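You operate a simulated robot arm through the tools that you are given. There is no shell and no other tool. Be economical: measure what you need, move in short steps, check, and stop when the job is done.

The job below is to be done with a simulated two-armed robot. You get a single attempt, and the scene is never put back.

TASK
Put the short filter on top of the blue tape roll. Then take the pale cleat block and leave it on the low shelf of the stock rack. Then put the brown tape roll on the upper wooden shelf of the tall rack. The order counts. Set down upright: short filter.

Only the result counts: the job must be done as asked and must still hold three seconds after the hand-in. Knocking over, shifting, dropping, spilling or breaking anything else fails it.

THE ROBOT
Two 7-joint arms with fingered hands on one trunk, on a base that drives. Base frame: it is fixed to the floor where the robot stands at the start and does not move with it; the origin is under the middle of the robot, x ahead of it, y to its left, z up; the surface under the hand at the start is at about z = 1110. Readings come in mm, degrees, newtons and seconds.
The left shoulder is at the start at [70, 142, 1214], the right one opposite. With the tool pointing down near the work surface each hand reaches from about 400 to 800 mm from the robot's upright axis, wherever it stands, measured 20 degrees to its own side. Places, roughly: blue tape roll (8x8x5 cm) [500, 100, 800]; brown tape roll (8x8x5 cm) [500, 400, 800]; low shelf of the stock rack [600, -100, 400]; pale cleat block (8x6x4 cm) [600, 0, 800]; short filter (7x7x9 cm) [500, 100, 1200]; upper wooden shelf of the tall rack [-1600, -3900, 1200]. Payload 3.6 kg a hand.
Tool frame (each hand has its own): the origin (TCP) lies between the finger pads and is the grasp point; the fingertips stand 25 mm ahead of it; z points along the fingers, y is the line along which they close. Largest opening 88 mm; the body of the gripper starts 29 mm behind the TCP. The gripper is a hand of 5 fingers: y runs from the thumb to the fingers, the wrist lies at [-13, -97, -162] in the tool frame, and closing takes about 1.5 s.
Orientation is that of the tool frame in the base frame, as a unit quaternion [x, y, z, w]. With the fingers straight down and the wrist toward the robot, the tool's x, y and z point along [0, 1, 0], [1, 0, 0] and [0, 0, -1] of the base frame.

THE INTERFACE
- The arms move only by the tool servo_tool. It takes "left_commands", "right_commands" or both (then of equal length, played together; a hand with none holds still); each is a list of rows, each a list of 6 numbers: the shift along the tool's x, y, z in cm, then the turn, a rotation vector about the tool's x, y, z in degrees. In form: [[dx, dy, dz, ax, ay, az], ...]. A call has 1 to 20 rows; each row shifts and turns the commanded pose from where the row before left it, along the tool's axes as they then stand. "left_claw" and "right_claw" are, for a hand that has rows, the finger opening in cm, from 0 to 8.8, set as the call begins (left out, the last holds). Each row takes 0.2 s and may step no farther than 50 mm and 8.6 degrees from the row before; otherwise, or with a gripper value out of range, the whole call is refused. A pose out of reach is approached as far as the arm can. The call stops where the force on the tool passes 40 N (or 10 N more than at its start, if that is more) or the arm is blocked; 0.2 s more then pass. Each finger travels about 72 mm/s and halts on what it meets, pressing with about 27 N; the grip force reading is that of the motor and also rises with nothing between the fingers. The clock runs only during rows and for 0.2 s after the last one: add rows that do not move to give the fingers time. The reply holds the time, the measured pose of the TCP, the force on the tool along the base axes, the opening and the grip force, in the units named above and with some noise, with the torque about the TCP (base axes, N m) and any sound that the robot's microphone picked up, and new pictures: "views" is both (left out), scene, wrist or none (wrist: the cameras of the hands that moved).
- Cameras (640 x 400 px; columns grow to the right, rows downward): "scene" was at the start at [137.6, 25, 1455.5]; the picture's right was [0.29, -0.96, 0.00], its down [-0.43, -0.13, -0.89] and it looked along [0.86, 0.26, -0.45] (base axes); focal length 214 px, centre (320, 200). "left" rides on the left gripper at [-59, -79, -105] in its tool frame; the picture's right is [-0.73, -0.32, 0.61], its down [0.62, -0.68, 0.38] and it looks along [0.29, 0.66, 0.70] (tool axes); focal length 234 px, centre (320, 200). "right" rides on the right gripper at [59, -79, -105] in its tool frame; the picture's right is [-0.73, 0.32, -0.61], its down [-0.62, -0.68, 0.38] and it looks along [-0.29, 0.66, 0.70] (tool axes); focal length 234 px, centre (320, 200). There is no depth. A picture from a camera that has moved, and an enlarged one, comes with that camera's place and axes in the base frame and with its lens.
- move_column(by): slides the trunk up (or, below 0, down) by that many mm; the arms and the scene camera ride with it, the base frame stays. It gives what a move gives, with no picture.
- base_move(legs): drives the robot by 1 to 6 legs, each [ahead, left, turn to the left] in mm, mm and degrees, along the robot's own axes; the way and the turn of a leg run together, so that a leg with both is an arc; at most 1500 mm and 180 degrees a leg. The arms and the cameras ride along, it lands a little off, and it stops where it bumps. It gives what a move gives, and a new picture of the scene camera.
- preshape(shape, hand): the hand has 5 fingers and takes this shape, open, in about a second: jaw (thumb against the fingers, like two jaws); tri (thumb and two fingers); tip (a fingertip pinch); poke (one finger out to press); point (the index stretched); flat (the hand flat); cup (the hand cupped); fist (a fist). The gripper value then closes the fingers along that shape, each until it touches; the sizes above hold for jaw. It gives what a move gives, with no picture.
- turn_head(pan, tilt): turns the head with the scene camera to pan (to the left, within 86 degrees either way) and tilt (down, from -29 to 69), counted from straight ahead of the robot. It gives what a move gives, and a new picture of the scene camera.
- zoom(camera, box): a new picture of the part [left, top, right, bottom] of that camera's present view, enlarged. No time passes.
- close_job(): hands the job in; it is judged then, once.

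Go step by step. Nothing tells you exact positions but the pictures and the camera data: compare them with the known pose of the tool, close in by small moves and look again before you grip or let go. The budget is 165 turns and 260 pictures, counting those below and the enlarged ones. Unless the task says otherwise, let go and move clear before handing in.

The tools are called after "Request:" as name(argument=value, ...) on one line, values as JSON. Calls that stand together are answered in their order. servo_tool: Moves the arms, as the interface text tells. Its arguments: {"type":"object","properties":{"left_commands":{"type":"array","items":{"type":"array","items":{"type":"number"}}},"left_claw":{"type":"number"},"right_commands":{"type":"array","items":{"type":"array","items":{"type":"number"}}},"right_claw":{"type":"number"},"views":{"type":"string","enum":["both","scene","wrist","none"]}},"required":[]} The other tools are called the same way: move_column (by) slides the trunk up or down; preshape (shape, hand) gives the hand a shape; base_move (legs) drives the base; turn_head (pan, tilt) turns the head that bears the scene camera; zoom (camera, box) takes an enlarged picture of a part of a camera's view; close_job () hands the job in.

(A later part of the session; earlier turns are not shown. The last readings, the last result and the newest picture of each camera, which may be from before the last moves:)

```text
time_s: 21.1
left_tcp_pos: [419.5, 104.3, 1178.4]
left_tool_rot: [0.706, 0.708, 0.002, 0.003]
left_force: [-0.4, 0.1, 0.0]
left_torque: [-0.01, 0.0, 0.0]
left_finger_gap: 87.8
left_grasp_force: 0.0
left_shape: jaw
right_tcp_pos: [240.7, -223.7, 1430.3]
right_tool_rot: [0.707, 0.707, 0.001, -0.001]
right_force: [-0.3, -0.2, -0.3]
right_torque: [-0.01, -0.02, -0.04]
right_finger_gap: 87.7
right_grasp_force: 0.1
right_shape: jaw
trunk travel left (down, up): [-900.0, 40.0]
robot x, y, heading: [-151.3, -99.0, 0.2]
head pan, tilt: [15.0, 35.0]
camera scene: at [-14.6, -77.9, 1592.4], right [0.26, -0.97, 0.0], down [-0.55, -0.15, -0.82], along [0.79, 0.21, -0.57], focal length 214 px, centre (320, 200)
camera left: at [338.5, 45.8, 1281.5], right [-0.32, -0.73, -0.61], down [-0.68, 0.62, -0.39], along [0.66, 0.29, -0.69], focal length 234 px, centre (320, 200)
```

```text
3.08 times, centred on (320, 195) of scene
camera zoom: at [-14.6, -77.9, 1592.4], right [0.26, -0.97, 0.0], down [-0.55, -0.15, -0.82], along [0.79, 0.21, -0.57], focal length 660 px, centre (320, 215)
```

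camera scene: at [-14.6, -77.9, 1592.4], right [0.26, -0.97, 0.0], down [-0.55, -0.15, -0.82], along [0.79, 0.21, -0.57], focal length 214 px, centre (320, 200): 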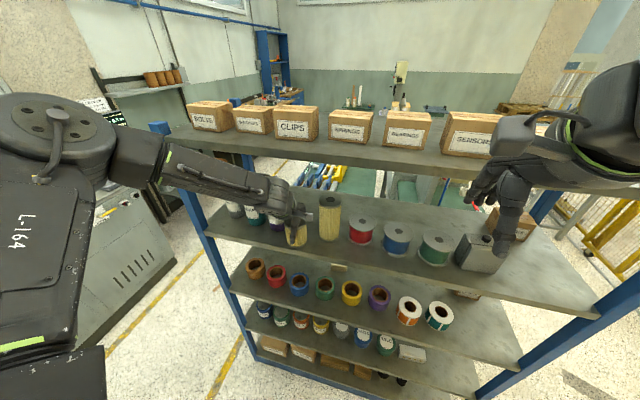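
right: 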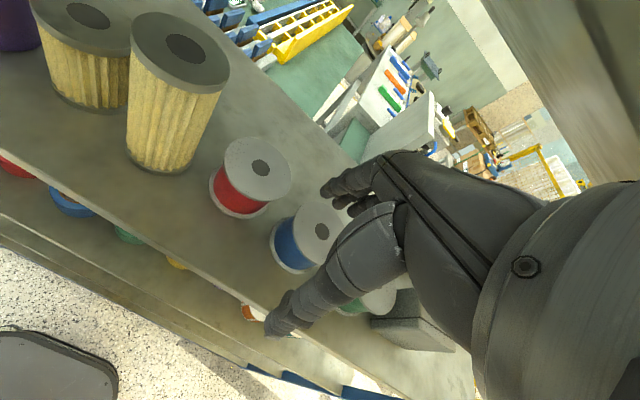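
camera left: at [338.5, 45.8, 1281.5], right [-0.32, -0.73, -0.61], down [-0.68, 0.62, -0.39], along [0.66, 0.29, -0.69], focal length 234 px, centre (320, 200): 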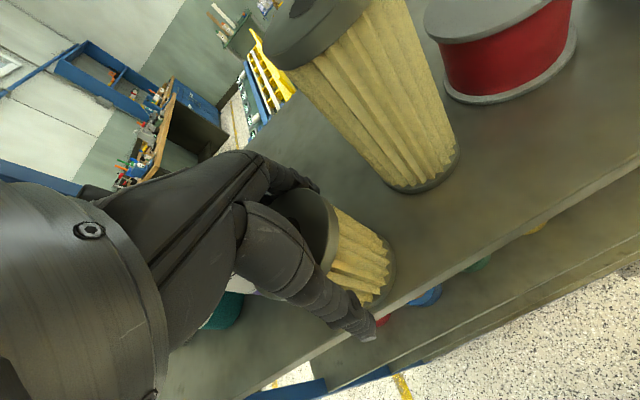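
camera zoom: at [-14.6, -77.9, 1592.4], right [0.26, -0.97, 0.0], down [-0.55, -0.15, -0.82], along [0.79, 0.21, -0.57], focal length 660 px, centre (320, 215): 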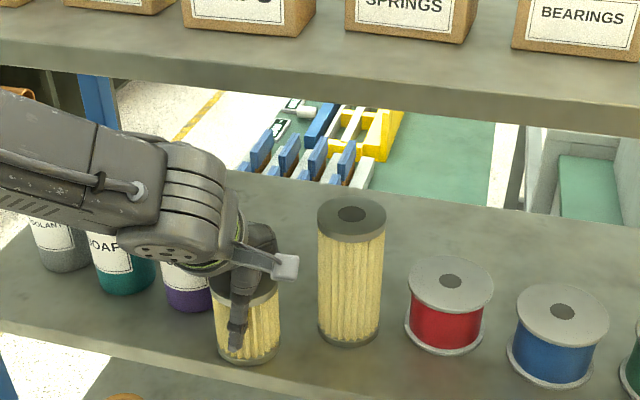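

Filter stands on the front strip. I lift the hand off and retreat.

Request:
servo_tool(left_commands=[[0, 0, -2.5, 0, 0, 0], [0, 0, -1.5, -6, 0, 0], [0, 0, -1.5, -6, 0, 0], [0, -4, -1, 0, 0, 0], [0, -4, -1, 0, 0, 0], [0, -4, -1, 0, 0, 0], [0, -3, -0.5, 0, 0, 0]])

Request:
zoom(camera="scene", box=[240, 130, 400, 260])

```text
time_s: 22.8
left_tcp_pos: [291.0, 103.4, 1236.6]
left_tool_rot: [0.703, 0.703, 0.075, 0.077]
left_force: [0.3, 0.0, -0.5]
left_torque: [-0.03, 0.0, 0.02]
left_finger_gap: 87.9
left_grasp_force: 0.0
left_shape: jaw
left hand out of reach, approached as far as the arm can: row 7
right_tcp_pos: [240.7, -224.5, 1429.3]
right_tool_rot: [0.708, 0.707, 0.0, 0.0]
right_force: [0.3, -0.9, 0.7]
right_torque: [0.0, 0.02, 0.01]
right_finger_gap: 87.8
right_grasp_force: 0.1
right_shape: jaw
trunk travel left (down, up): [-900.0, 40.0]
robot x, y, heading: [-146.8, -103.5, 0.3]
head pan, tilt: [15.0, 35.0]
camera scene: at [-14.6, -78.1, 1592.4], right [0.26, -0.97, 0.0], down [-0.55, -0.15, -0.82], along [0.79, 0.21, -0.57], focal length 214 px, centre (320, 200)
camera left: at [190.5, 45.7, 1321.1], right [-0.18, -0.73, -0.66], down [-0.58, 0.62, -0.52], along [0.79, 0.29, -0.54], focal length 234 px, centre (320, 200)
```

scene: 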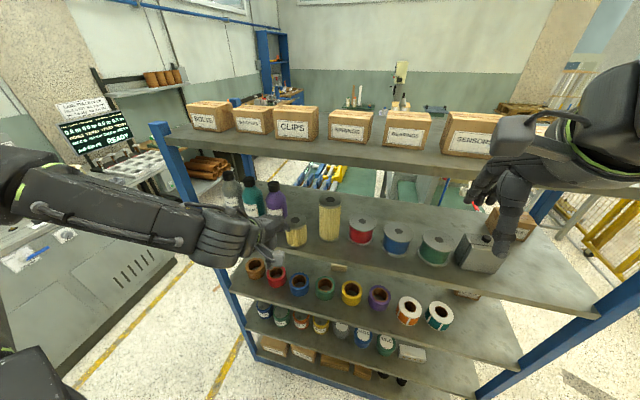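
left: 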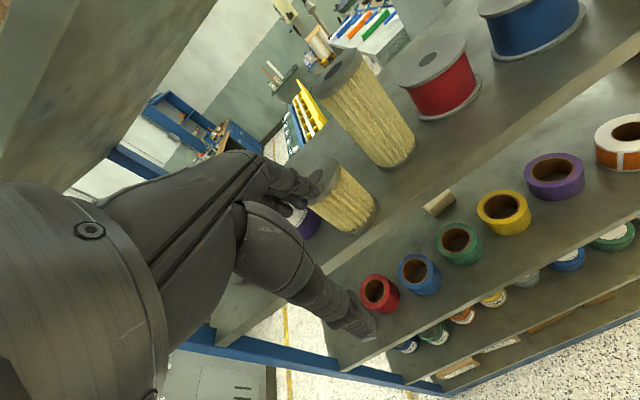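

```text
3.08 times, centred on (320, 195) of scene
camera zoom: at [-14.6, -78.1, 1592.4], right [0.26, -0.97, 0.0], down [-0.55, -0.15, -0.82], along [0.79, 0.21, -0.57], focal length 660 px, centre (320, 215)
```

zoom: 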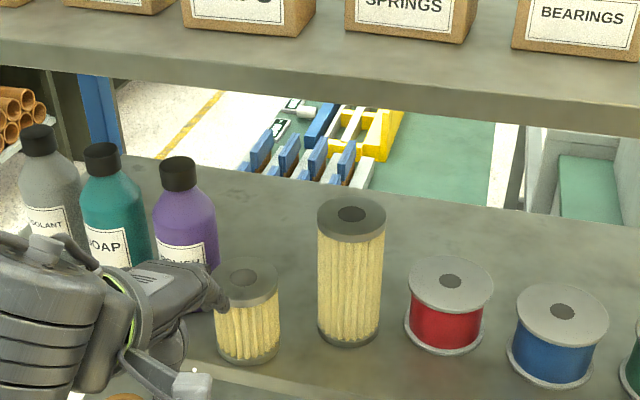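

Filter stands upright at about [414, 106]. Now I back off and try a side-gripping hand orientation in free space.

Request:
base_move(legs=[[-250, 0, 0]])

Request:
move_column(by=-200)

Request:
servo_tool(left_commands=[[1.5, 2, 3, 6, 0, 0], [1.5, 2, 3, 6, 0, 0], [2, 2, 2, 0, 0, -8.2], [2, 2, 2, 0, 0, -8.2], [2, 1, 0, 0, 0, -8.2], [2, 0, 0, 0, 0, -8.2], [0, 0, 0, 0, 0, -8.2], [0, 0, 0, 0, 0, -8.2], [0, 0, 0, 0, 0, -8.2], [0, 0, 0, 0, 0, -8.2], [0, 0, 0, 0, 0, -8.2], [0, 0, 0, 0, 0, -8.2], [0, 0, 0, 0, 0, -8]])

```text
time_s: 24.6
left_tcp_pos: [61.4, 101.7, 1238.3]
left_tool_rot: [0.705, 0.701, 0.078, 0.08]
left_force: [-0.9, -0.6, 0.6]
left_torque: [0.01, 0.01, 0.0]
left_finger_gap: 87.9
left_grasp_force: 0.1
left_shape: jaw
right_tcp_pos: [8.5, -227.1, 1432.7]
right_tool_rot: [0.709, 0.706, 0.003, 0.001]
right_force: [-1.0, 0.3, 0.0]
right_torque: [-0.02, -0.01, -0.07]
right_finger_gap: 87.6
right_grasp_force: 0.0
right_shape: jaw
trunk travel left (down, up): [-900.0, 40.0]
robot x, y, heading: [-375.5, -103.5, -0.2]
head pan, tilt: [15.0, 35.0]
stopped in leg 1: the robot was blocked; the commanded pose is now the measured one
camera scene: at [-247.5, -79.4, 1593.2], right [0.26, -0.97, 0.0], down [-0.55, -0.15, -0.82], along [0.8, 0.21, -0.57], focal length 214 px, centre (320, 200)
```

scene: 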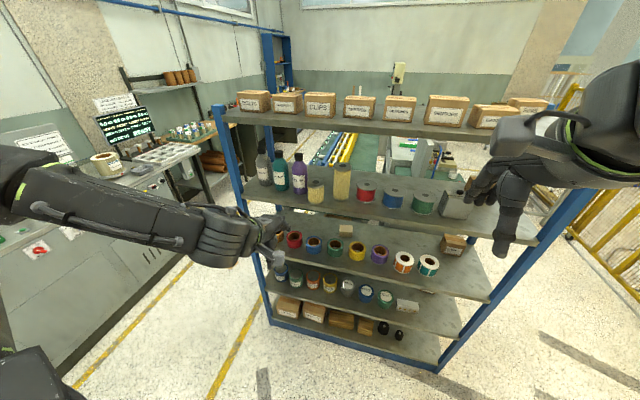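

```text
time_s: 26.8
left_tcp_pos: [67.5, 100.6, 1036.5]
left_tool_rot: [0.704, 0.702, 0.075, 0.077]
left_force: [-0.1, 0.3, -0.2]
left_torque: [-0.01, -0.02, 0.02]
left_finger_gap: 87.9
left_grasp_force: 0.1
left_shape: jaw
right_tcp_pos: [17.3, -228.5, 1229.8]
right_tool_rot: [0.709, 0.705, 0.001, 0.0]
right_force: [0.3, -0.4, -0.3]
right_torque: [-0.02, -0.04, 0.01]
right_finger_gap: 87.7
right_grasp_force: 0.0
right_shape: jaw
trunk travel left (down, up): [-700.0, 240.0]
robot x, y, heading: [-374.2, -99.9, -0.2]
head pan, tilt: [15.0, 35.0]
```

```text
time_s: 29.6
left_tcp_pos: [150.8, 212.2, 943.7]
left_tool_rot: [0.001, 1.0, -0.002, 0.004]
left_force: [0.3, 1.1, -0.8]
left_torque: [0.0, 0.0, -0.01]
left_finger_gap: 87.8
left_grasp_force: 0.0
left_shape: jaw
right_tcp_pos: [17.2, -227.4, 1229.8]
right_tool_rot: [0.709, 0.705, 0.001, 0.0]
right_force: [0.7, 0.2, 0.3]
right_torque: [0.04, 0.02, -0.03]
right_finger_gap: 87.7
right_grasp_force: 0.2
right_shape: jaw
trunk travel left (down, up): [-700.0, 240.0]
robot x, y, heading: [-373.3, -102.2, -0.4]
head pan, tilt: [15.0, 35.0]
camera scene: at [-238.1, -80.3, 1392.3], right [0.25, -0.97, 0.0], down [-0.56, -0.15, -0.82], along [0.79, 0.21, -0.57], focal length 214 px, centre (320, 200)
camera left: at [207.6, 134.6, 1048.3], right [0.73, -0.33, -0.6], down [-0.62, -0.68, -0.39], along [-0.28, 0.65, -0.7], focal length 234 px, centre (320, 200)
```

scene: 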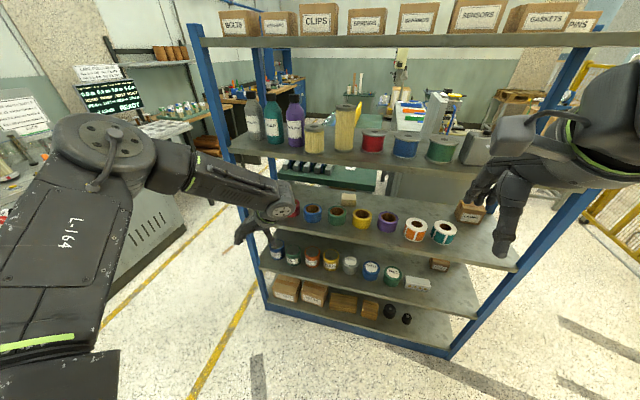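
left: 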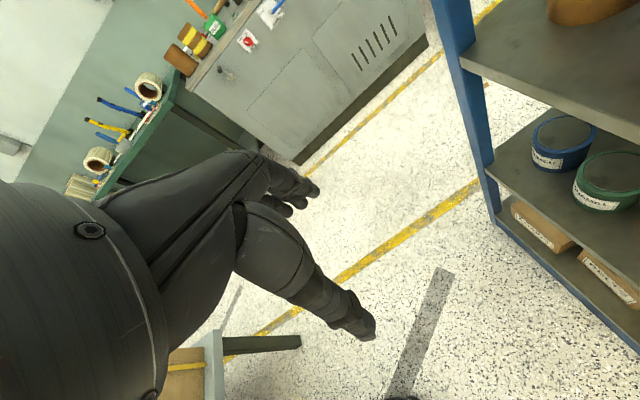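

The yaw worked. Now I pitch the fingers forward (about tool y).

Request:
servo_tool(left_commands=[[0, 0, 0, 0, -8.2, 0], [0, 0, 0, 0, -8.2, 0], [0, 0, 0, 0, -8.2, 0], [0, 0, 0, 0, -8.2, 0], [0, 0, 0, 0, -8.2, 0], [0, 0, 0, 0, -8.2, 0], [0, 0, 0, 0, -8.2, 0], [0, 0, 0, 0, -8.2, 0], [0, 0, 0, 0, -8.2, 0], [0, 0, 0, 0, -8.2, 0], [0, 0, 0, 0, 0, 0]])

```text
time_s: 32.0
left_tcp_pos: [129.6, 357.6, 1143.6]
left_tool_rot: [0.002, 0.76, 0.0, 0.65]
left_force: [0.0, 0.1, 0.4]
left_torque: [-0.01, 0.01, 0.01]
left_finger_gap: 87.7
left_grasp_force: 0.1
left_shape: jaw
left hand out of reach, approached as far as the arm can: row 4, 5, 6, 7, 8, 9, 10
right_tcp_pos: [17.2, -228.5, 1229.6]
right_tool_rot: [0.709, 0.705, 0.001, -0.001]
right_force: [-0.4, 0.2, 0.6]
right_torque: [-0.04, 0.0, 0.01]
right_finger_gap: 87.6
right_grasp_force: 0.1
right_shape: jaw
trunk travel left (down, up): [-700.0, 240.0]
robot x, y, heading: [-374.7, -101.3, -0.4]
head pan, tilt: [15.0, 35.0]
camera scene: at [-237.7, -80.8, 1392.3], right [0.25, -0.97, 0.0], down [-0.56, -0.15, -0.82], along [0.79, 0.21, -0.57], focal length 214 px, centre (320, 200)
camera left: at [34.4, 278.5, 1216.6], right [0.71, -0.33, 0.62], down [0.28, -0.68, -0.68], along [0.64, 0.66, -0.39], focal length 234 px, centre (320, 200)
```

scene: 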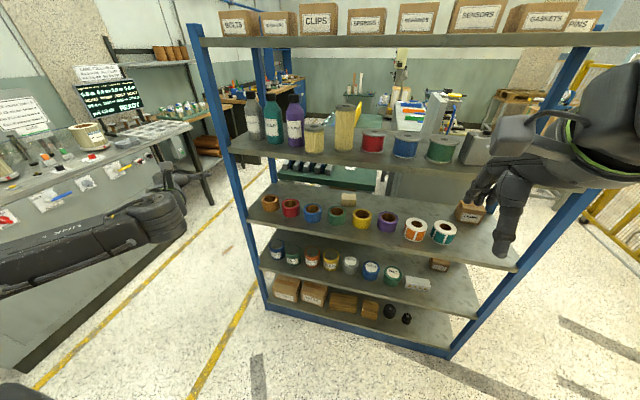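
left: 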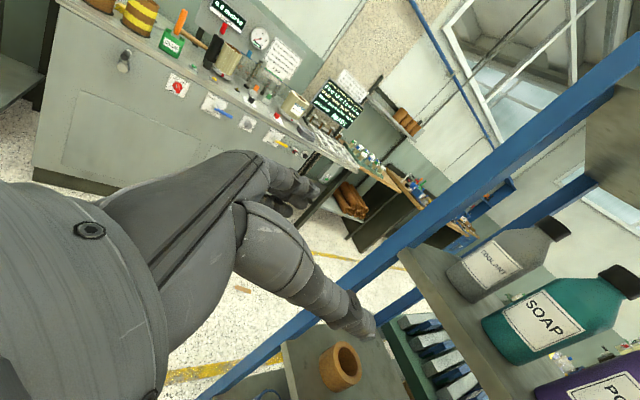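

The side-grip orientation (fingers forward, closing sideways) is reachable here. I test how much room there is to move in this orientation.

Request:
servo_tool(left_commands=[[0, 0, 4, 0, 0, 0], [0, 0, 4, 0, 0, 0], [0, -4, 0, 0, 0, 0], [0, -4, 0, 0, 0, 0], [0, 0, 0, 0, 0, 0]], views="none")

```text
time_s: 33.2
left_tcp_pos: [181.9, 286.0, 1130.5]
left_tool_rot: [0.001, 0.753, -0.001, 0.658]
left_force: [-0.2, -0.5, 0.5]
left_torque: [0.02, 0.02, -0.03]
left_finger_gap: 88.1
left_grasp_force: 0.0
left_shape: jaw
left hand out of reach, approached as far as the arm can: row 1
right_tcp_pos: [17.4, -227.5, 1231.8]
right_tool_rot: [0.709, 0.705, 0.001, 0.001]
right_force: [-0.1, 0.2, -0.2]
right_torque: [-0.03, 0.01, 0.01]
right_finger_gap: 87.5
right_grasp_force: 0.1
right_shape: jaw
trunk travel left (down, up): [-700.0, 240.0]
robot x, y, heading: [-370.5, -102.5, -0.2]
head pan, tilt: [15.0, 35.0]
```

There is good freedom. I drive so that this pose faces the filter, stopping short, and raise the trunk 30 mm.

Request:
base_move(legs=[[0, -182, 0], [110, 0, 0]])

Request:
move_column(by=30)

Request:
turn_head(pan=30, tilt=25)

```text
time_s: 35.5
left_tcp_pos: [288.9, 103.0, 1130.5]
left_tool_rot: [0.001, 0.752, -0.001, 0.659]
left_force: [-1.8, -0.2, -0.3]
left_torque: [-0.03, 0.02, -0.02]
left_finger_gap: 87.8
left_grasp_force: 0.1
left_shape: jaw
right_tcp_pos: [124.8, -411.8, 1229.0]
right_tool_rot: [0.709, 0.705, 0.002, 0.0]
right_force: [-0.4, 0.8, 0.0]
right_torque: [0.0, 0.01, 0.0]
right_finger_gap: 87.9
right_grasp_force: 0.0
right_shape: jaw
trunk travel left (down, up): [-700.0, 240.0]
robot x, y, heading: [-266.7, -285.6, -0.5]
head pan, tilt: [15.0, 35.0]
camera scene: at [-130.5, -264.1, 1392.5], right [0.26, -0.97, 0.0], down [-0.55, -0.15, -0.82], along [0.79, 0.21, -0.57], focal length 214 px, centre (320, 200)
```

scene: 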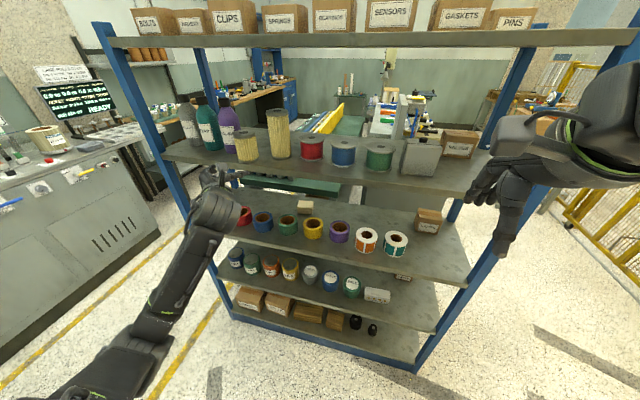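

```text
time_s: 36.2
left_tcp_pos: [289.5, 103.1, 1160.0]
left_tool_rot: [0.001, 0.753, -0.001, 0.658]
left_force: [0.4, 0.8, -0.5]
left_torque: [-0.01, 0.0, 0.0]
left_finger_gap: 88.0
left_grasp_force: 0.0
left_shape: jaw
right_tcp_pos: [126.7, -410.5, 1259.5]
right_tool_rot: [0.709, 0.705, 0.001, -0.001]
right_force: [0.8, -1.2, -0.9]
right_torque: [0.01, 0.0, 0.0]
right_finger_gap: 87.8
right_grasp_force: 0.1
right_shape: jaw
trunk travel left (down, up): [-730.0, 210.0]
robot x, y, heading: [-267.2, -285.8, 0.1]
head pan, tilt: [15.0, 35.0]
```

```text
time_s: 37.0
left_tcp_pos: [288.7, 103.0, 1159.9]
left_tool_rot: [0.0, 0.752, -0.001, 0.659]
left_force: [0.9, 0.7, 0.5]
left_torque: [-0.01, 0.0, -0.03]
left_finger_gap: 87.9
left_grasp_force: 0.1
left_shape: jaw
right_tcp_pos: [125.3, -410.9, 1259.7]
right_tool_rot: [0.709, 0.705, 0.001, -0.001]
right_force: [-0.1, 0.2, 0.1]
right_torque: [0.02, 0.02, 0.0]
right_finger_gap: 87.8
right_grasp_force: 0.0
right_shape: jaw
trunk travel left (down, up): [-730.0, 210.0]
robot x, y, heading: [-264.3, -284.9, -0.3]
head pan, tilt: [30.0, 25.0]
camera scene: at [-135.3, -240.4, 1438.1], right [0.5, -0.87, 0.0], down [-0.37, -0.21, -0.91], along [0.79, 0.45, -0.42], focal length 214 px, centre (320, 200)
```

scene: 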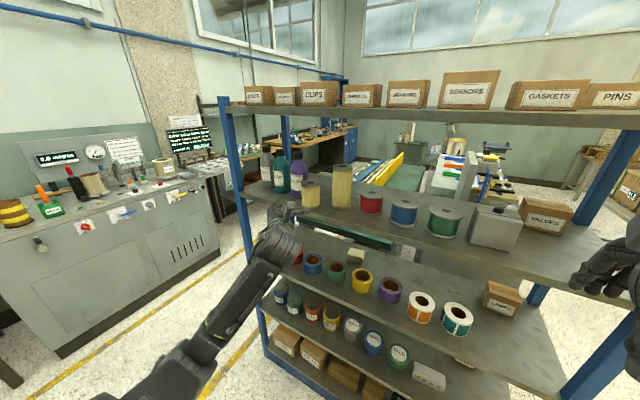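

Request:
zoom(camera="scene", box=[230, 130, 390, 240])

Request:
zoom(camera="left", box=[0, 0, 640, 400])

```text
3.64 times, centred on (310, 185) of scene
camera zoom: at [-135.3, -240.4, 1438.1], right [0.5, -0.87, 0.0], down [-0.37, -0.21, -0.91], along [0.79, 0.45, -0.42], focal length 780 px, centre (356, 254)
```

zoom: 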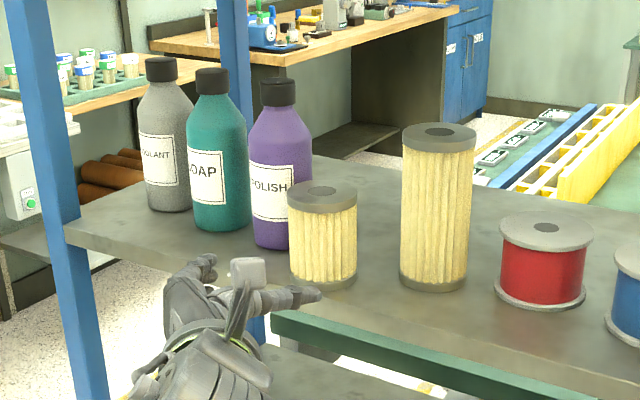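

```text
1.00 times, centred on (320, 200) of left (not enlarged: the box is as wide or as high as the picture)
camera zoom: at [192.3, 24.5, 1231.7], right [0.7, -0.32, 0.64], down [0.3, -0.68, -0.67], along [0.65, 0.65, -0.38], focal length 234 px, centre (320, 200)
```

zoom: 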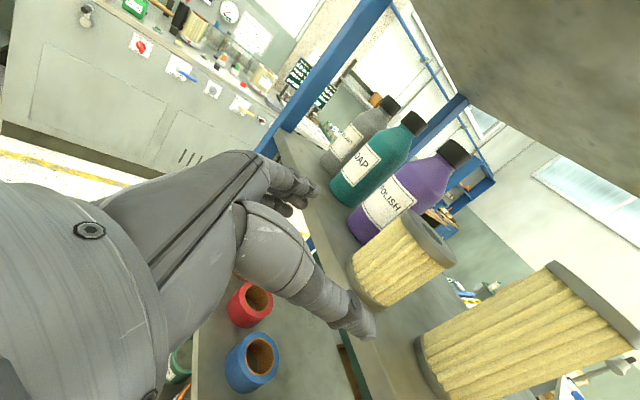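

Filter is at about [414, 106]; I move half of the way forward and check straddling.

Request:
servo_tool(left_commands=[[-0.39, 0.15, 2.9, 0, 0, 0], [-0.39, 0.15, 2.9, 0, 0, 0], [0, 0, 0, 0, 0, 0]], views="wrist")

Request:
zoom(camera="scene", box=[230, 130, 390, 240])

```text
time_s: 37.8
left_tcp_pos: [347.3, 106.8, 1160.0]
left_tool_rot: [0.0, 0.752, -0.001, 0.659]
left_force: [-0.3, -0.7, -0.6]
left_torque: [0.0, -0.03, 0.0]
left_finger_gap: 87.9
left_grasp_force: 0.1
left_shape: jaw
right_tcp_pos: [124.0, -410.0, 1261.6]
right_tool_rot: [0.709, 0.706, 0.001, 0.0]
right_force: [-0.1, -0.5, 0.1]
right_torque: [0.02, -0.01, 0.0]
right_finger_gap: 87.7
right_grasp_force: 0.0
right_shape: jaw
trunk travel left (down, up): [-730.0, 210.0]
robot x, y, heading: [-264.3, -286.0, -0.4]
head pan, tilt: [30.0, 25.0]
camera left: at [250.0, 28.1, 1231.6], right [0.7, -0.32, 0.64], down [0.3, -0.68, -0.67], along [0.65, 0.66, -0.38], focal length 234 px, centre (320, 200)
```

left: 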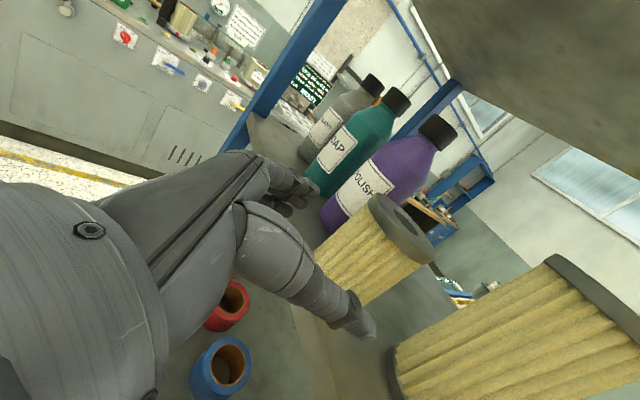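

```text
3.64 times, centred on (310, 185) of scene
camera zoom: at [-136.1, -239.6, 1438.2], right [0.5, -0.87, 0.0], down [-0.37, -0.21, -0.91], along [0.79, 0.45, -0.42], focal length 780 px, centre (356, 254)
```

zoom: 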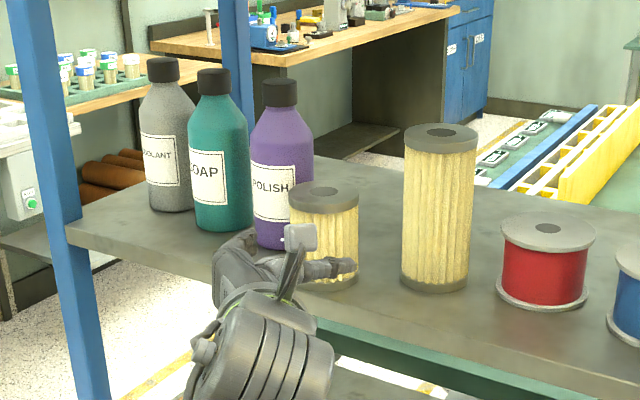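

Straddle looks centred. I advance the rest.

Request:
servo_tool(left_commands=[[-0.39, 0.05, 2.85, 0, 0, 0], [-0.39, 0, 2.85, 0, 0, 0], [0, 0, 0, 0, 0, 0]], views="wrist")

Request:
zoom(camera="scene", box=[230, 130, 390, 240])

```text
time_s: 38.6
left_tcp_pos: [404.8, 106.4, 1161.1]
left_tool_rot: [0.0, 0.753, -0.001, 0.658]
left_force: [0.4, 0.4, 0.6]
left_torque: [0.01, 0.01, -0.01]
left_finger_gap: 88.1
left_grasp_force: 0.1
left_shape: jaw
right_tcp_pos: [124.1, -410.5, 1260.7]
right_tool_rot: [0.709, 0.705, 0.001, 0.0]
right_force: [0.4, 0.2, -0.2]
right_torque: [0.0, 0.05, -0.05]
right_finger_gap: 87.7
right_grasp_force: 0.0
right_shape: jaw
trunk travel left (down, up): [-730.0, 210.0]
robot x, y, heading: [-264.5, -282.0, 0.2]
head pan, tilt: [30.0, 25.0]
camera left: at [307.8, 27.5, 1231.9], right [0.7, -0.32, 0.64], down [0.3, -0.68, -0.67], along [0.65, 0.65, -0.38], focal length 234 px, centre (320, 200)
```

left: 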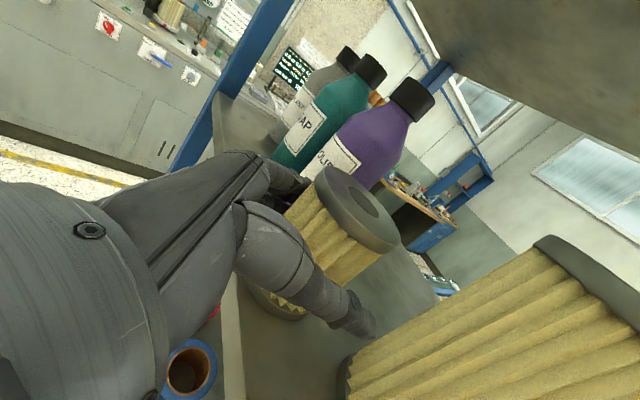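

```text
3.64 times, centred on (310, 185) of scene
camera zoom: at [-135.8, -239.8, 1438.2], right [0.5, -0.87, 0.0], down [-0.37, -0.21, -0.91], along [0.79, 0.45, -0.42], focal length 780 px, centre (356, 254)
```

zoom: 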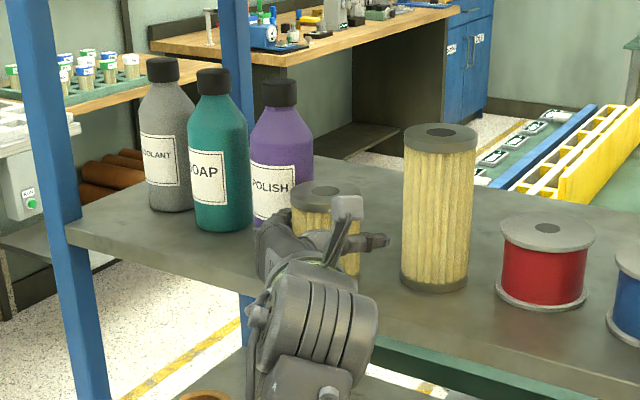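

Request:
servo_tool(left_commands=[[0, 0, 0, 0, 0, 0], [0, 0, 0, 0, 0, 0], [0, 0, 0, 0, 0, 0], [0, 0, 0, 0, 0, 0], [0, 0, 0, 0, 0, 0], [0, 0, 0, 0, 0, 0]], left_claw=4, views="wrist")

Request:
zoom(camera="scene", box=[230, 130, 390, 240])

```text
time_s: 40.0
left_tcp_pos: [404.9, 106.1, 1161.2]
left_tool_rot: [0.0, 0.753, -0.001, 0.658]
left_force: [0.4, 1.2, 1.4]
left_torque: [0.04, 0.0, -0.02]
left_finger_gap: 57.1
left_grasp_force: 26.8
left_shape: jaw
right_tcp_pos: [125.9, -410.4, 1260.1]
right_tool_rot: [0.709, 0.705, 0.001, -0.001]
right_force: [-0.4, -0.4, 0.3]
right_torque: [0.0, -0.01, 0.02]
right_finger_gap: 87.7
right_grasp_force: 0.1
right_shape: jaw
trunk travel left (down, up): [-730.0, 210.0]
robot x, y, heading: [-267.6, -283.6, -0.3]
head pan, tilt: [30.0, 25.0]
camera left: at [308.1, 27.1, 1231.8], right [0.7, -0.32, 0.64], down [0.3, -0.68, -0.67], along [0.65, 0.65, -0.38], focal length 234 px, centre (320, 200)
```

left: 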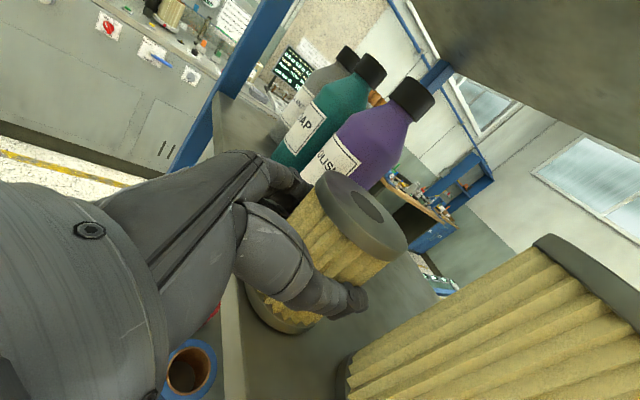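

```text
3.64 times, centred on (310, 185) of scene
camera zoom: at [-135.2, -240.4, 1438.2], right [0.5, -0.87, 0.0], down [-0.37, -0.21, -0.91], along [0.79, 0.45, -0.42], focal length 780 px, centre (356, 254)
```

zoom: 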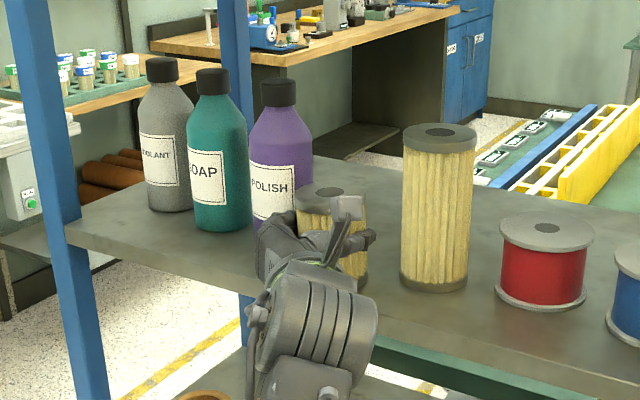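

Gripped. I lift 15 mm and pull straight back out of the rack.

Request:
servo_tool(left_commands=[[-1.5, 0, -0.2, 0, 0, 0], [0.4, 0, -3, 0, 0, 0], [0.5, 0, -3.7, 0, 0, 0], [0.5, 0, -3.7, 0, 0, 0], [0, 0, 0, 0, 0, 0]])

```text
time_s: 41.2
left_tcp_pos: [301.2, 105.9, 1175.2]
left_tool_rot: [-0.002, 0.752, -0.003, 0.659]
left_force: [0.3, 0.4, -0.2]
left_torque: [-0.03, 0.02, -0.01]
left_finger_gap: 57.1
left_grasp_force: 26.8
left_shape: jaw
right_tcp_pos: [126.3, -410.9, 1259.9]
right_tool_rot: [0.709, 0.705, 0.001, 0.0]
right_force: [-0.1, 0.5, -0.2]
right_torque: [-0.01, -0.01, -0.01]
right_finger_gap: 87.8
right_grasp_force: 0.1
right_shape: jaw
trunk travel left (down, up): [-730.0, 210.0]
robot x, y, heading: [-266.1, -282.0, -0.1]
head pan, tilt: [30.0, 25.0]
camera scene: at [-134.5, -239.9, 1438.1], right [0.5, -0.87, 0.0], down [-0.37, -0.21, -0.91], along [0.79, 0.45, -0.42], focal length 214 px, centre (320, 200)
camera left: at [204.1, 27.9, 1245.8], right [0.7, -0.32, 0.64], down [0.3, -0.68, -0.67], along [0.65, 0.65, -0.38], focal length 234 px, centre (320, 200)
```

scene: 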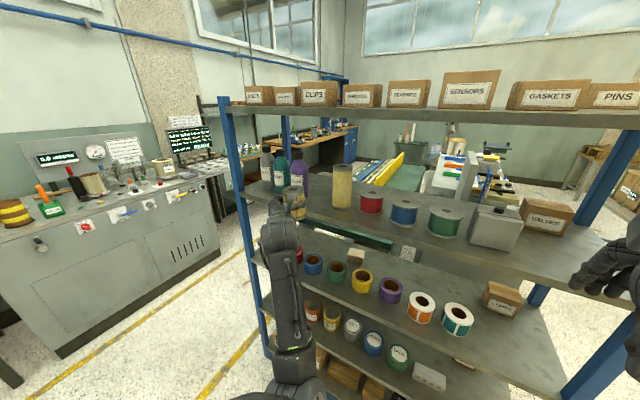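
left: 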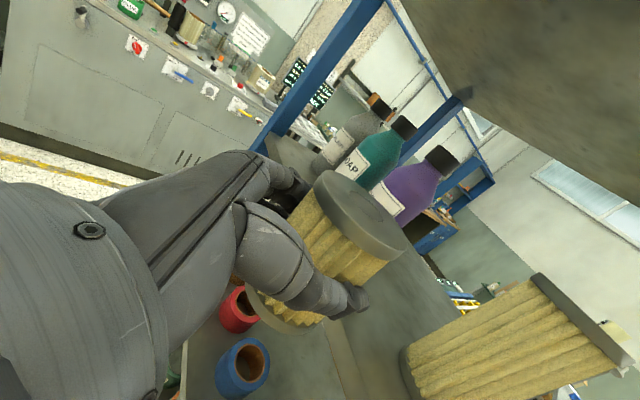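

Filter is held upright. I lower the trunk 265 mm and look at the tape shelf.

Request:
move_column(by=-265)

Request:
turn_head(pan=30, tilt=28)

Request:
zoom(camera="scene", box=[220, 110, 420, 235])

Request:
zoom(camera="left", box=[0, 0, 640, 400])

```text
time_s: 43.9
left_tcp_pos: [301.5, 106.3, 909.5]
left_tool_rot: [-0.001, 0.752, -0.002, 0.659]
left_force: [0.7, -0.5, -1.1]
left_torque: [0.01, 0.0, 0.01]
left_finger_gap: 56.9
left_grasp_force: 27.4
left_shape: jaw
right_tcp_pos: [125.6, -410.5, 994.9]
right_tool_rot: [0.709, 0.705, 0.0, 0.0]
right_force: [-0.1, 0.1, -0.1]
right_torque: [0.02, -0.02, 0.02]
right_finger_gap: 87.8
right_grasp_force: 0.0
right_shape: jaw
trunk travel left (down, up): [-465.0, 475.0]
robot x, y, heading: [-262.0, -285.2, -0.1]
head pan, tilt: [30.0, 25.0]
```

```text
time_s: 44.5
left_tcp_pos: [301.5, 105.4, 909.2]
left_tool_rot: [0.0, 0.752, -0.002, 0.659]
left_force: [-0.4, 0.2, -1.0]
left_torque: [-0.01, 0.0, 0.0]
left_finger_gap: 57.4
left_grasp_force: 27.0
left_shape: jaw
right_tcp_pos: [125.4, -411.0, 995.3]
right_tool_rot: [0.709, 0.705, 0.0, 0.0]
right_force: [0.0, 0.1, 0.7]
right_torque: [-0.01, 0.02, 0.02]
right_finger_gap: 88.0
right_grasp_force: 0.2
right_shape: jaw
trunk travel left (down, up): [-465.0, 475.0]
robot x, y, heading: [-264.3, -285.2, -0.5]
head pan, tilt: [30.0, 28.0]
camera scene: at [-135.8, -240.7, 1168.4], right [0.5, -0.87, 0.0], down [-0.41, -0.23, -0.88], along [0.77, 0.44, -0.47], focal length 214 px, centre (320, 200)
```

scene: 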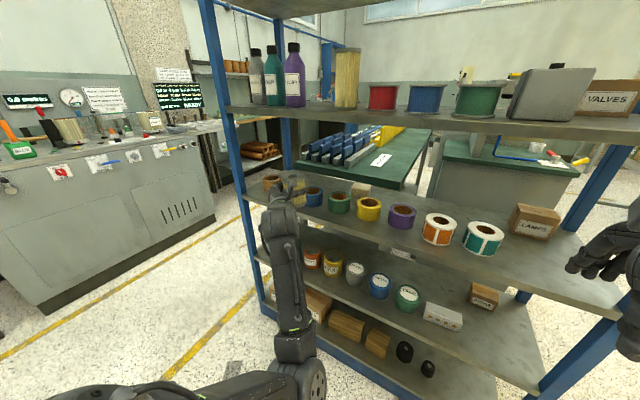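

```text
3.20 times, centred on (320, 172) of scene
camera zoom: at [-135.8, -240.7, 1168.4], right [0.5, -0.87, 0.0], down [-0.41, -0.23, -0.88], along [0.77, 0.44, -0.47], focal length 686 px, centre (320, 288)
```

zoom: 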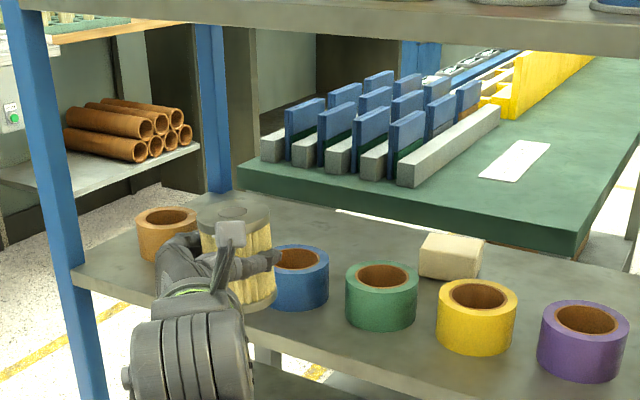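

```text
1.00 times, centred on (320, 200) of left (not enlarged: the box is as wide or as high as the picture)
camera zoom: at [204.1, 27.5, 981.1], right [0.7, -0.32, 0.64], down [0.3, -0.68, -0.67], along [0.65, 0.65, -0.38], focal length 234 px, centre (320, 200)
```

zoom: 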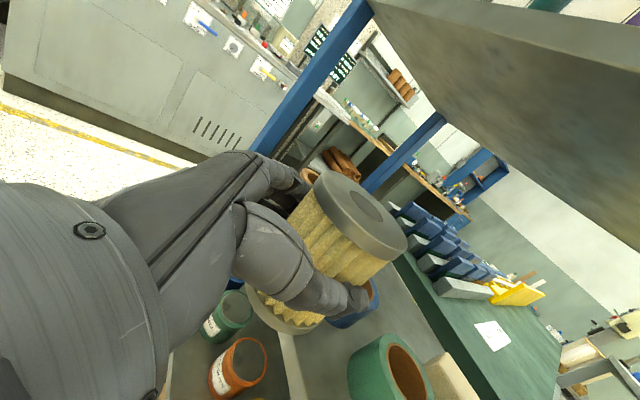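

The blue roll centre is about [465, 137] (top z≈832). I drive forward 70 mm and shift left 30 mm with the base, then check.

Request:
base_move(legs=[[0, 32, 0], [70, 0, 0]])

Request:
zoom(camera="scene", box=[220, 110, 420, 235])

```text
time_s: 46.0
left_tcp_pos: [371.3, 138.4, 909.3]
left_tool_rot: [0.0, 0.753, -0.002, 0.658]
left_force: [0.7, 1.7, -1.5]
left_torque: [0.02, 0.03, 0.04]
left_finger_gap: 56.9
left_grasp_force: 27.4
left_shape: jaw
right_tcp_pos: [198.4, -379.4, 992.6]
right_tool_rot: [0.708, 0.706, 0.0, -0.002]
right_force: [0.4, -0.6, -0.5]
right_torque: [0.0, 0.0, 0.06]
right_finger_gap: 87.6
right_grasp_force: 0.1
right_shape: jaw
trunk travel left (down, up): [-465.0, 475.0]
robot x, y, heading: [-196.0, -252.4, -0.1]
head pan, tilt: [30.0, 28.0]
camera scene: at [-64.2, -208.8, 1168.1], right [0.5, -0.87, 0.0], down [-0.41, -0.23, -0.88], along [0.77, 0.44, -0.47], focal length 214 px, centre (320, 200)
```

scene: 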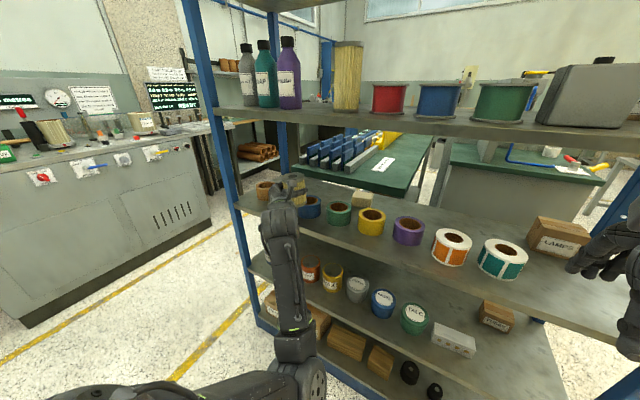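

```text
3.20 times, centred on (320, 172) of scene
camera zoom: at [-64.2, -208.8, 1168.1], right [0.5, -0.87, 0.0], down [-0.41, -0.23, -0.88], along [0.77, 0.44, -0.47], focal length 686 px, centre (320, 288)
```

zoom: 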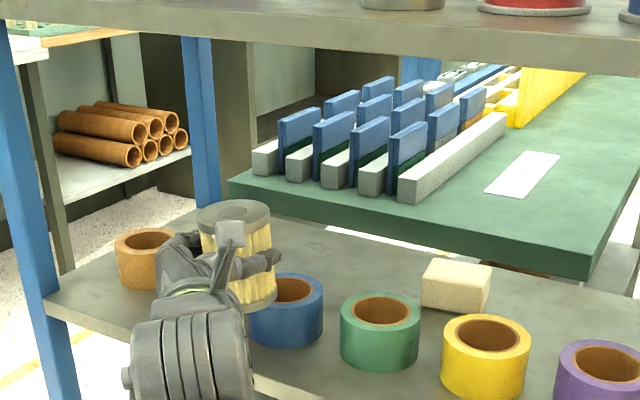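

Now I move the filter forward over the blue roll, keeping height.

Request:
servo_tool(left_commands=[[-0.38, -0.1, 2.8, 0, 0, 0], [-0.38, -0.1, 2.8, 0, 0, 0], [-0.38, 0, 2.75, 0, 0, 0], [0, 0, 0, 0, 0, 0]], views="wrist")

Request:
zoom(camera="scene", box=[240, 150, 370, 240])

```text
time_s: 47.0
left_tcp_pos: [455.0, 136.3, 911.1]
left_tool_rot: [0.0, 0.752, -0.002, 0.659]
left_force: [-0.3, 0.1, 0.1]
left_torque: [0.02, 0.01, 0.0]
left_finger_gap: 57.0
left_grasp_force: 26.7
left_shape: jaw
right_tcp_pos: [195.4, -379.3, 994.9]
right_tool_rot: [0.708, 0.707, 0.001, 0.0]
right_force: [0.3, -0.5, -0.3]
right_torque: [-0.01, 0.02, 0.03]
right_finger_gap: 87.6
right_grasp_force: 0.1
right_shape: jaw
trunk travel left (down, up): [-465.0, 475.0]
robot x, y, heading: [-199.4, -252.5, 0.0]
head pan, tilt: [30.0, 28.0]
camera left: at [358.0, 56.6, 982.4], right [0.7, -0.32, 0.64], down [0.3, -0.68, -0.67], along [0.65, 0.66, -0.38], focal length 234 px, centre (320, 200)
```

left: 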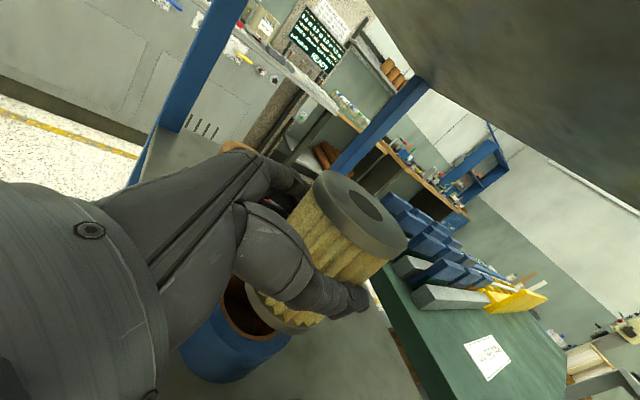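

```text
4.44 times, centred on (305, 195) of scene
camera zoom: at [-65.8, -208.8, 1168.4], right [0.5, -0.87, 0.0], down [-0.41, -0.23, -0.88], along [0.77, 0.44, -0.47], focal length 953 px, centre (387, 222)
```

zoom: 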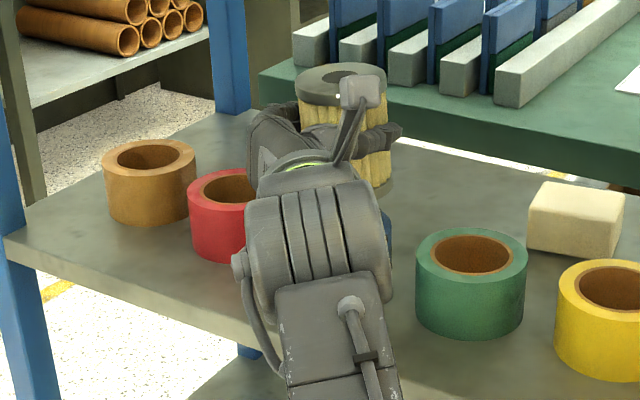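

I enlarge the wrist view to judge the filter's overlap with the roll.

Request:
zoom(camera="left", box=[160, 220, 400, 370])

Request:
turn_head(pan=50, tilt=35)

```text
2.67 times, centred on (280, 295) of left
camera zoom: at [358.0, 56.6, 982.4], right [0.7, -0.32, 0.64], down [0.3, -0.68, -0.67], along [0.65, 0.66, -0.38], focal length 624 px, centre (427, -53)
```

zoom: 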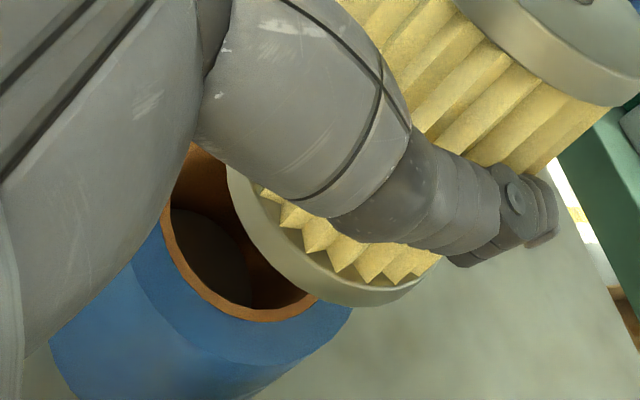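

```text
time_s: 47.8
left_tcp_pos: [454.2, 135.3, 911.5]
left_tool_rot: [0.0, 0.752, -0.001, 0.659]
left_force: [0.5, -0.9, -0.1]
left_torque: [0.0, -0.02, 0.0]
left_finger_gap: 56.8
left_grasp_force: 26.7
left_shape: jaw
right_tcp_pos: [196.8, -379.2, 995.0]
right_tool_rot: [0.709, 0.706, 0.0, 0.0]
right_force: [-1.0, -0.2, 0.2]
right_torque: [0.01, 0.0, -0.02]
right_finger_gap: 87.8
right_grasp_force: 0.1
right_shape: jaw
trunk travel left (down, up): [-465.0, 475.0]
robot x, y, heading: [-197.0, -247.5, -0.2]
head pan, tilt: [50.0, 35.0]
camera scene: at [-87.8, -187.0, 1157.4], right [0.76, -0.65, 0.0], down [-0.37, -0.44, -0.82], along [0.53, 0.63, -0.57], focal length 214 px, centre (320, 200)
```

scene: 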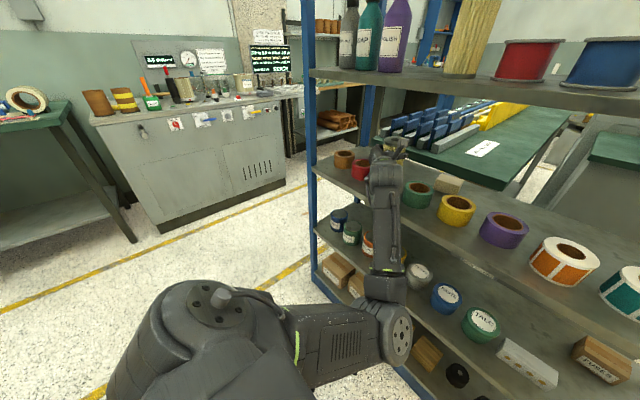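

Comparing projections, the filter is about 9 mm too far forward. I correct by -8 mm x, +2 mm y and lower 12 mm.

Request:
servo_tool(left_commands=[[0.1, 0.2, -0.8, 0, 0, 0], [0.6, 0, 0.08, 0, 0, 0], [0.6, 0, 0.08, 0, 0, 0], [0, 0, 0, 0, 0, 0]], views="none")

Request:
zoom(camera="left", box=[160, 220, 400, 370])

Request:
zoom(camera="scene", box=[320, 120, 450, 220])

```text
time_s: 48.8
left_tcp_pos: [446.8, 138.1, 899.0]
left_tool_rot: [0.0, 0.753, -0.001, 0.659]
left_force: [-0.2, -0.3, -0.8]
left_torque: [0.01, 0.0, 0.0]
left_finger_gap: 56.8
left_grasp_force: 26.7
left_shape: jaw
right_tcp_pos: [194.4, -378.4, 996.5]
right_tool_rot: [0.708, 0.706, 0.001, 0.0]
right_force: [-0.1, 0.1, 1.0]
right_torque: [-0.01, -0.01, 0.01]
right_finger_gap: 87.7
right_grasp_force: 0.0
right_shape: jaw
trunk travel left (down, up): [-465.0, 475.0]
robot x, y, heading: [-192.1, -252.9, -0.4]
head pan, tilt: [50.0, 35.0]
```

```text
2.67 times, centred on (280, 295) of left
camera zoom: at [350.3, 58.9, 969.8], right [0.7, -0.32, 0.64], down [0.3, -0.68, -0.67], along [0.65, 0.66, -0.38], focal length 624 px, centre (427, -53)
```

zoom: 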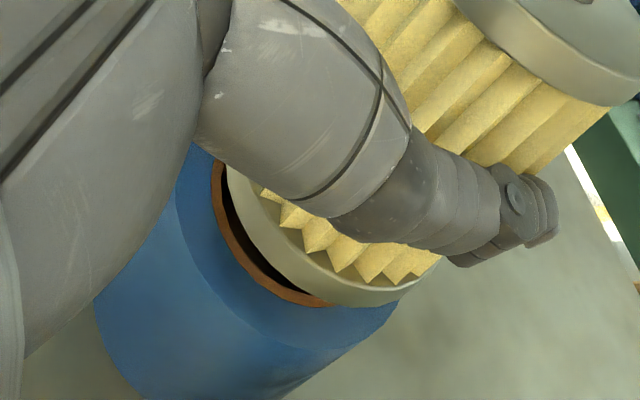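

```text
4.00 times, centred on (385, 170) of scene
camera zoom: at [-87.9, -186.9, 1157.4], right [0.76, -0.64, 0.0], down [-0.37, -0.44, -0.82], along [0.53, 0.63, -0.57], focal length 858 px, centre (60, 320)
```

zoom: 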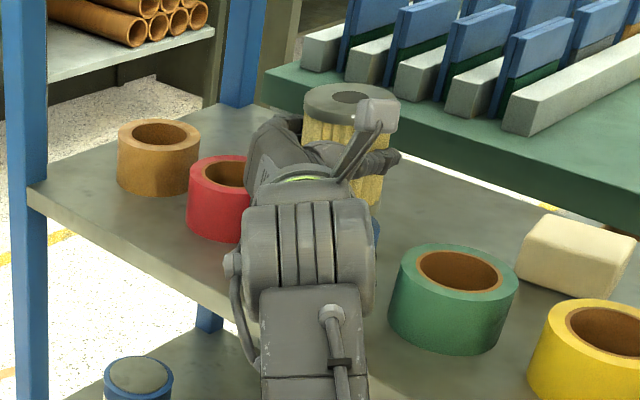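

Well centred now. I lower in small steps until contact.

Request:
servo_tool(left_commands=[[0.3, 0, 0.04, 0, 0, 0], [0.3, 0, 0.04, 0, 0, 0], [0, 0, 0, 0, 0, 0]], views="none")

Request:
zoom(camera="left", box=[160, 220, 400, 370])

```text
time_s: 49.6
left_tcp_pos: [448.3, 137.9, 893.8]
left_tool_rot: [0.0, 0.753, -0.001, 0.658]
left_force: [-0.3, -0.4, -0.6]
left_torque: [0.0, -0.03, 0.0]
left_finger_gap: 56.9
left_grasp_force: 27.2
left_shape: jaw
right_tcp_pos: [195.2, -380.5, 994.6]
right_tool_rot: [0.708, 0.706, 0.001, -0.001]
right_force: [-0.3, 0.1, -0.5]
right_torque: [0.02, 0.02, 0.02]
right_finger_gap: 87.5
right_grasp_force: 0.0
right_shape: jaw
trunk travel left (down, up): [-465.0, 475.0]
robot x, y, heading: [-197.4, -253.1, 0.1]
head pan, tilt: [50.0, 35.0]
```

```text
2.67 times, centred on (280, 295) of left
camera zoom: at [350.4, 59.1, 963.5], right [0.7, -0.32, 0.64], down [0.3, -0.68, -0.67], along [0.65, 0.66, -0.38], focal length 624 px, centre (427, -53)
```

zoom: 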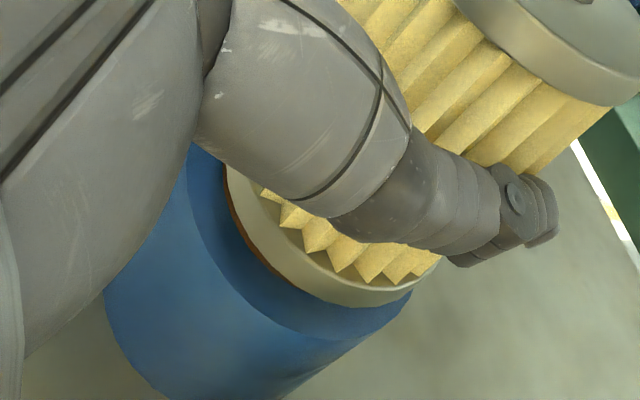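

Request:
servo_tool(left_commands=[[0.05, 0, -0.4, 0, 0, 0], [0.25, 0, 0.03, 0, 0, 0], [0.25, 0, 0.03, 0, 0, 0], [0, 0, 0, 0, 0, 0]], views="none")

Request:
zoom(camera="left", box=[160, 220, 400, 370])

```text
time_s: 50.6
left_tcp_pos: [443.5, 138.4, 885.6]
left_tool_rot: [0.001, 0.753, -0.002, 0.659]
left_force: [-0.1, 0.8, -1.4]
left_torque: [0.01, -0.01, 0.0]
left_finger_gap: 57.0
left_grasp_force: 27.1
left_shape: jaw
right_tcp_pos: [194.7, -379.9, 995.5]
right_tool_rot: [0.708, 0.706, 0.001, 0.0]
right_force: [1.0, -0.1, 0.1]
right_torque: [0.03, -0.02, 0.01]
right_finger_gap: 87.5
right_grasp_force: 0.0
right_shape: jaw
trunk travel left (down, up): [-465.0, 475.0]
robot x, y, heading: [-194.6, -252.3, -0.0]
head pan, tilt: [50.0, 35.0]
```

```text
2.67 times, centred on (280, 295) of left
camera zoom: at [346.3, 59.2, 958.1], right [0.7, -0.32, 0.64], down [0.3, -0.68, -0.67], along [0.65, 0.65, -0.38], focal length 624 px, centre (427, -53)
```

zoom: 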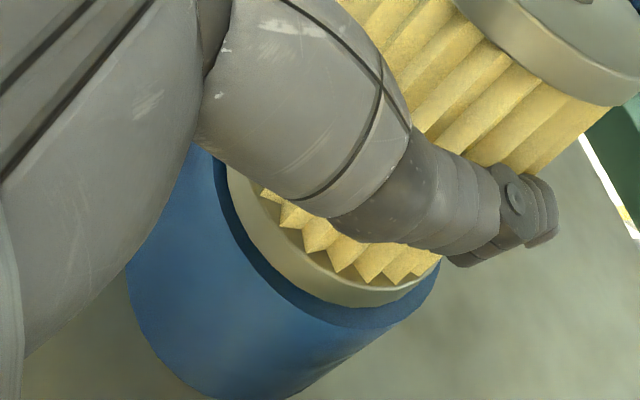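

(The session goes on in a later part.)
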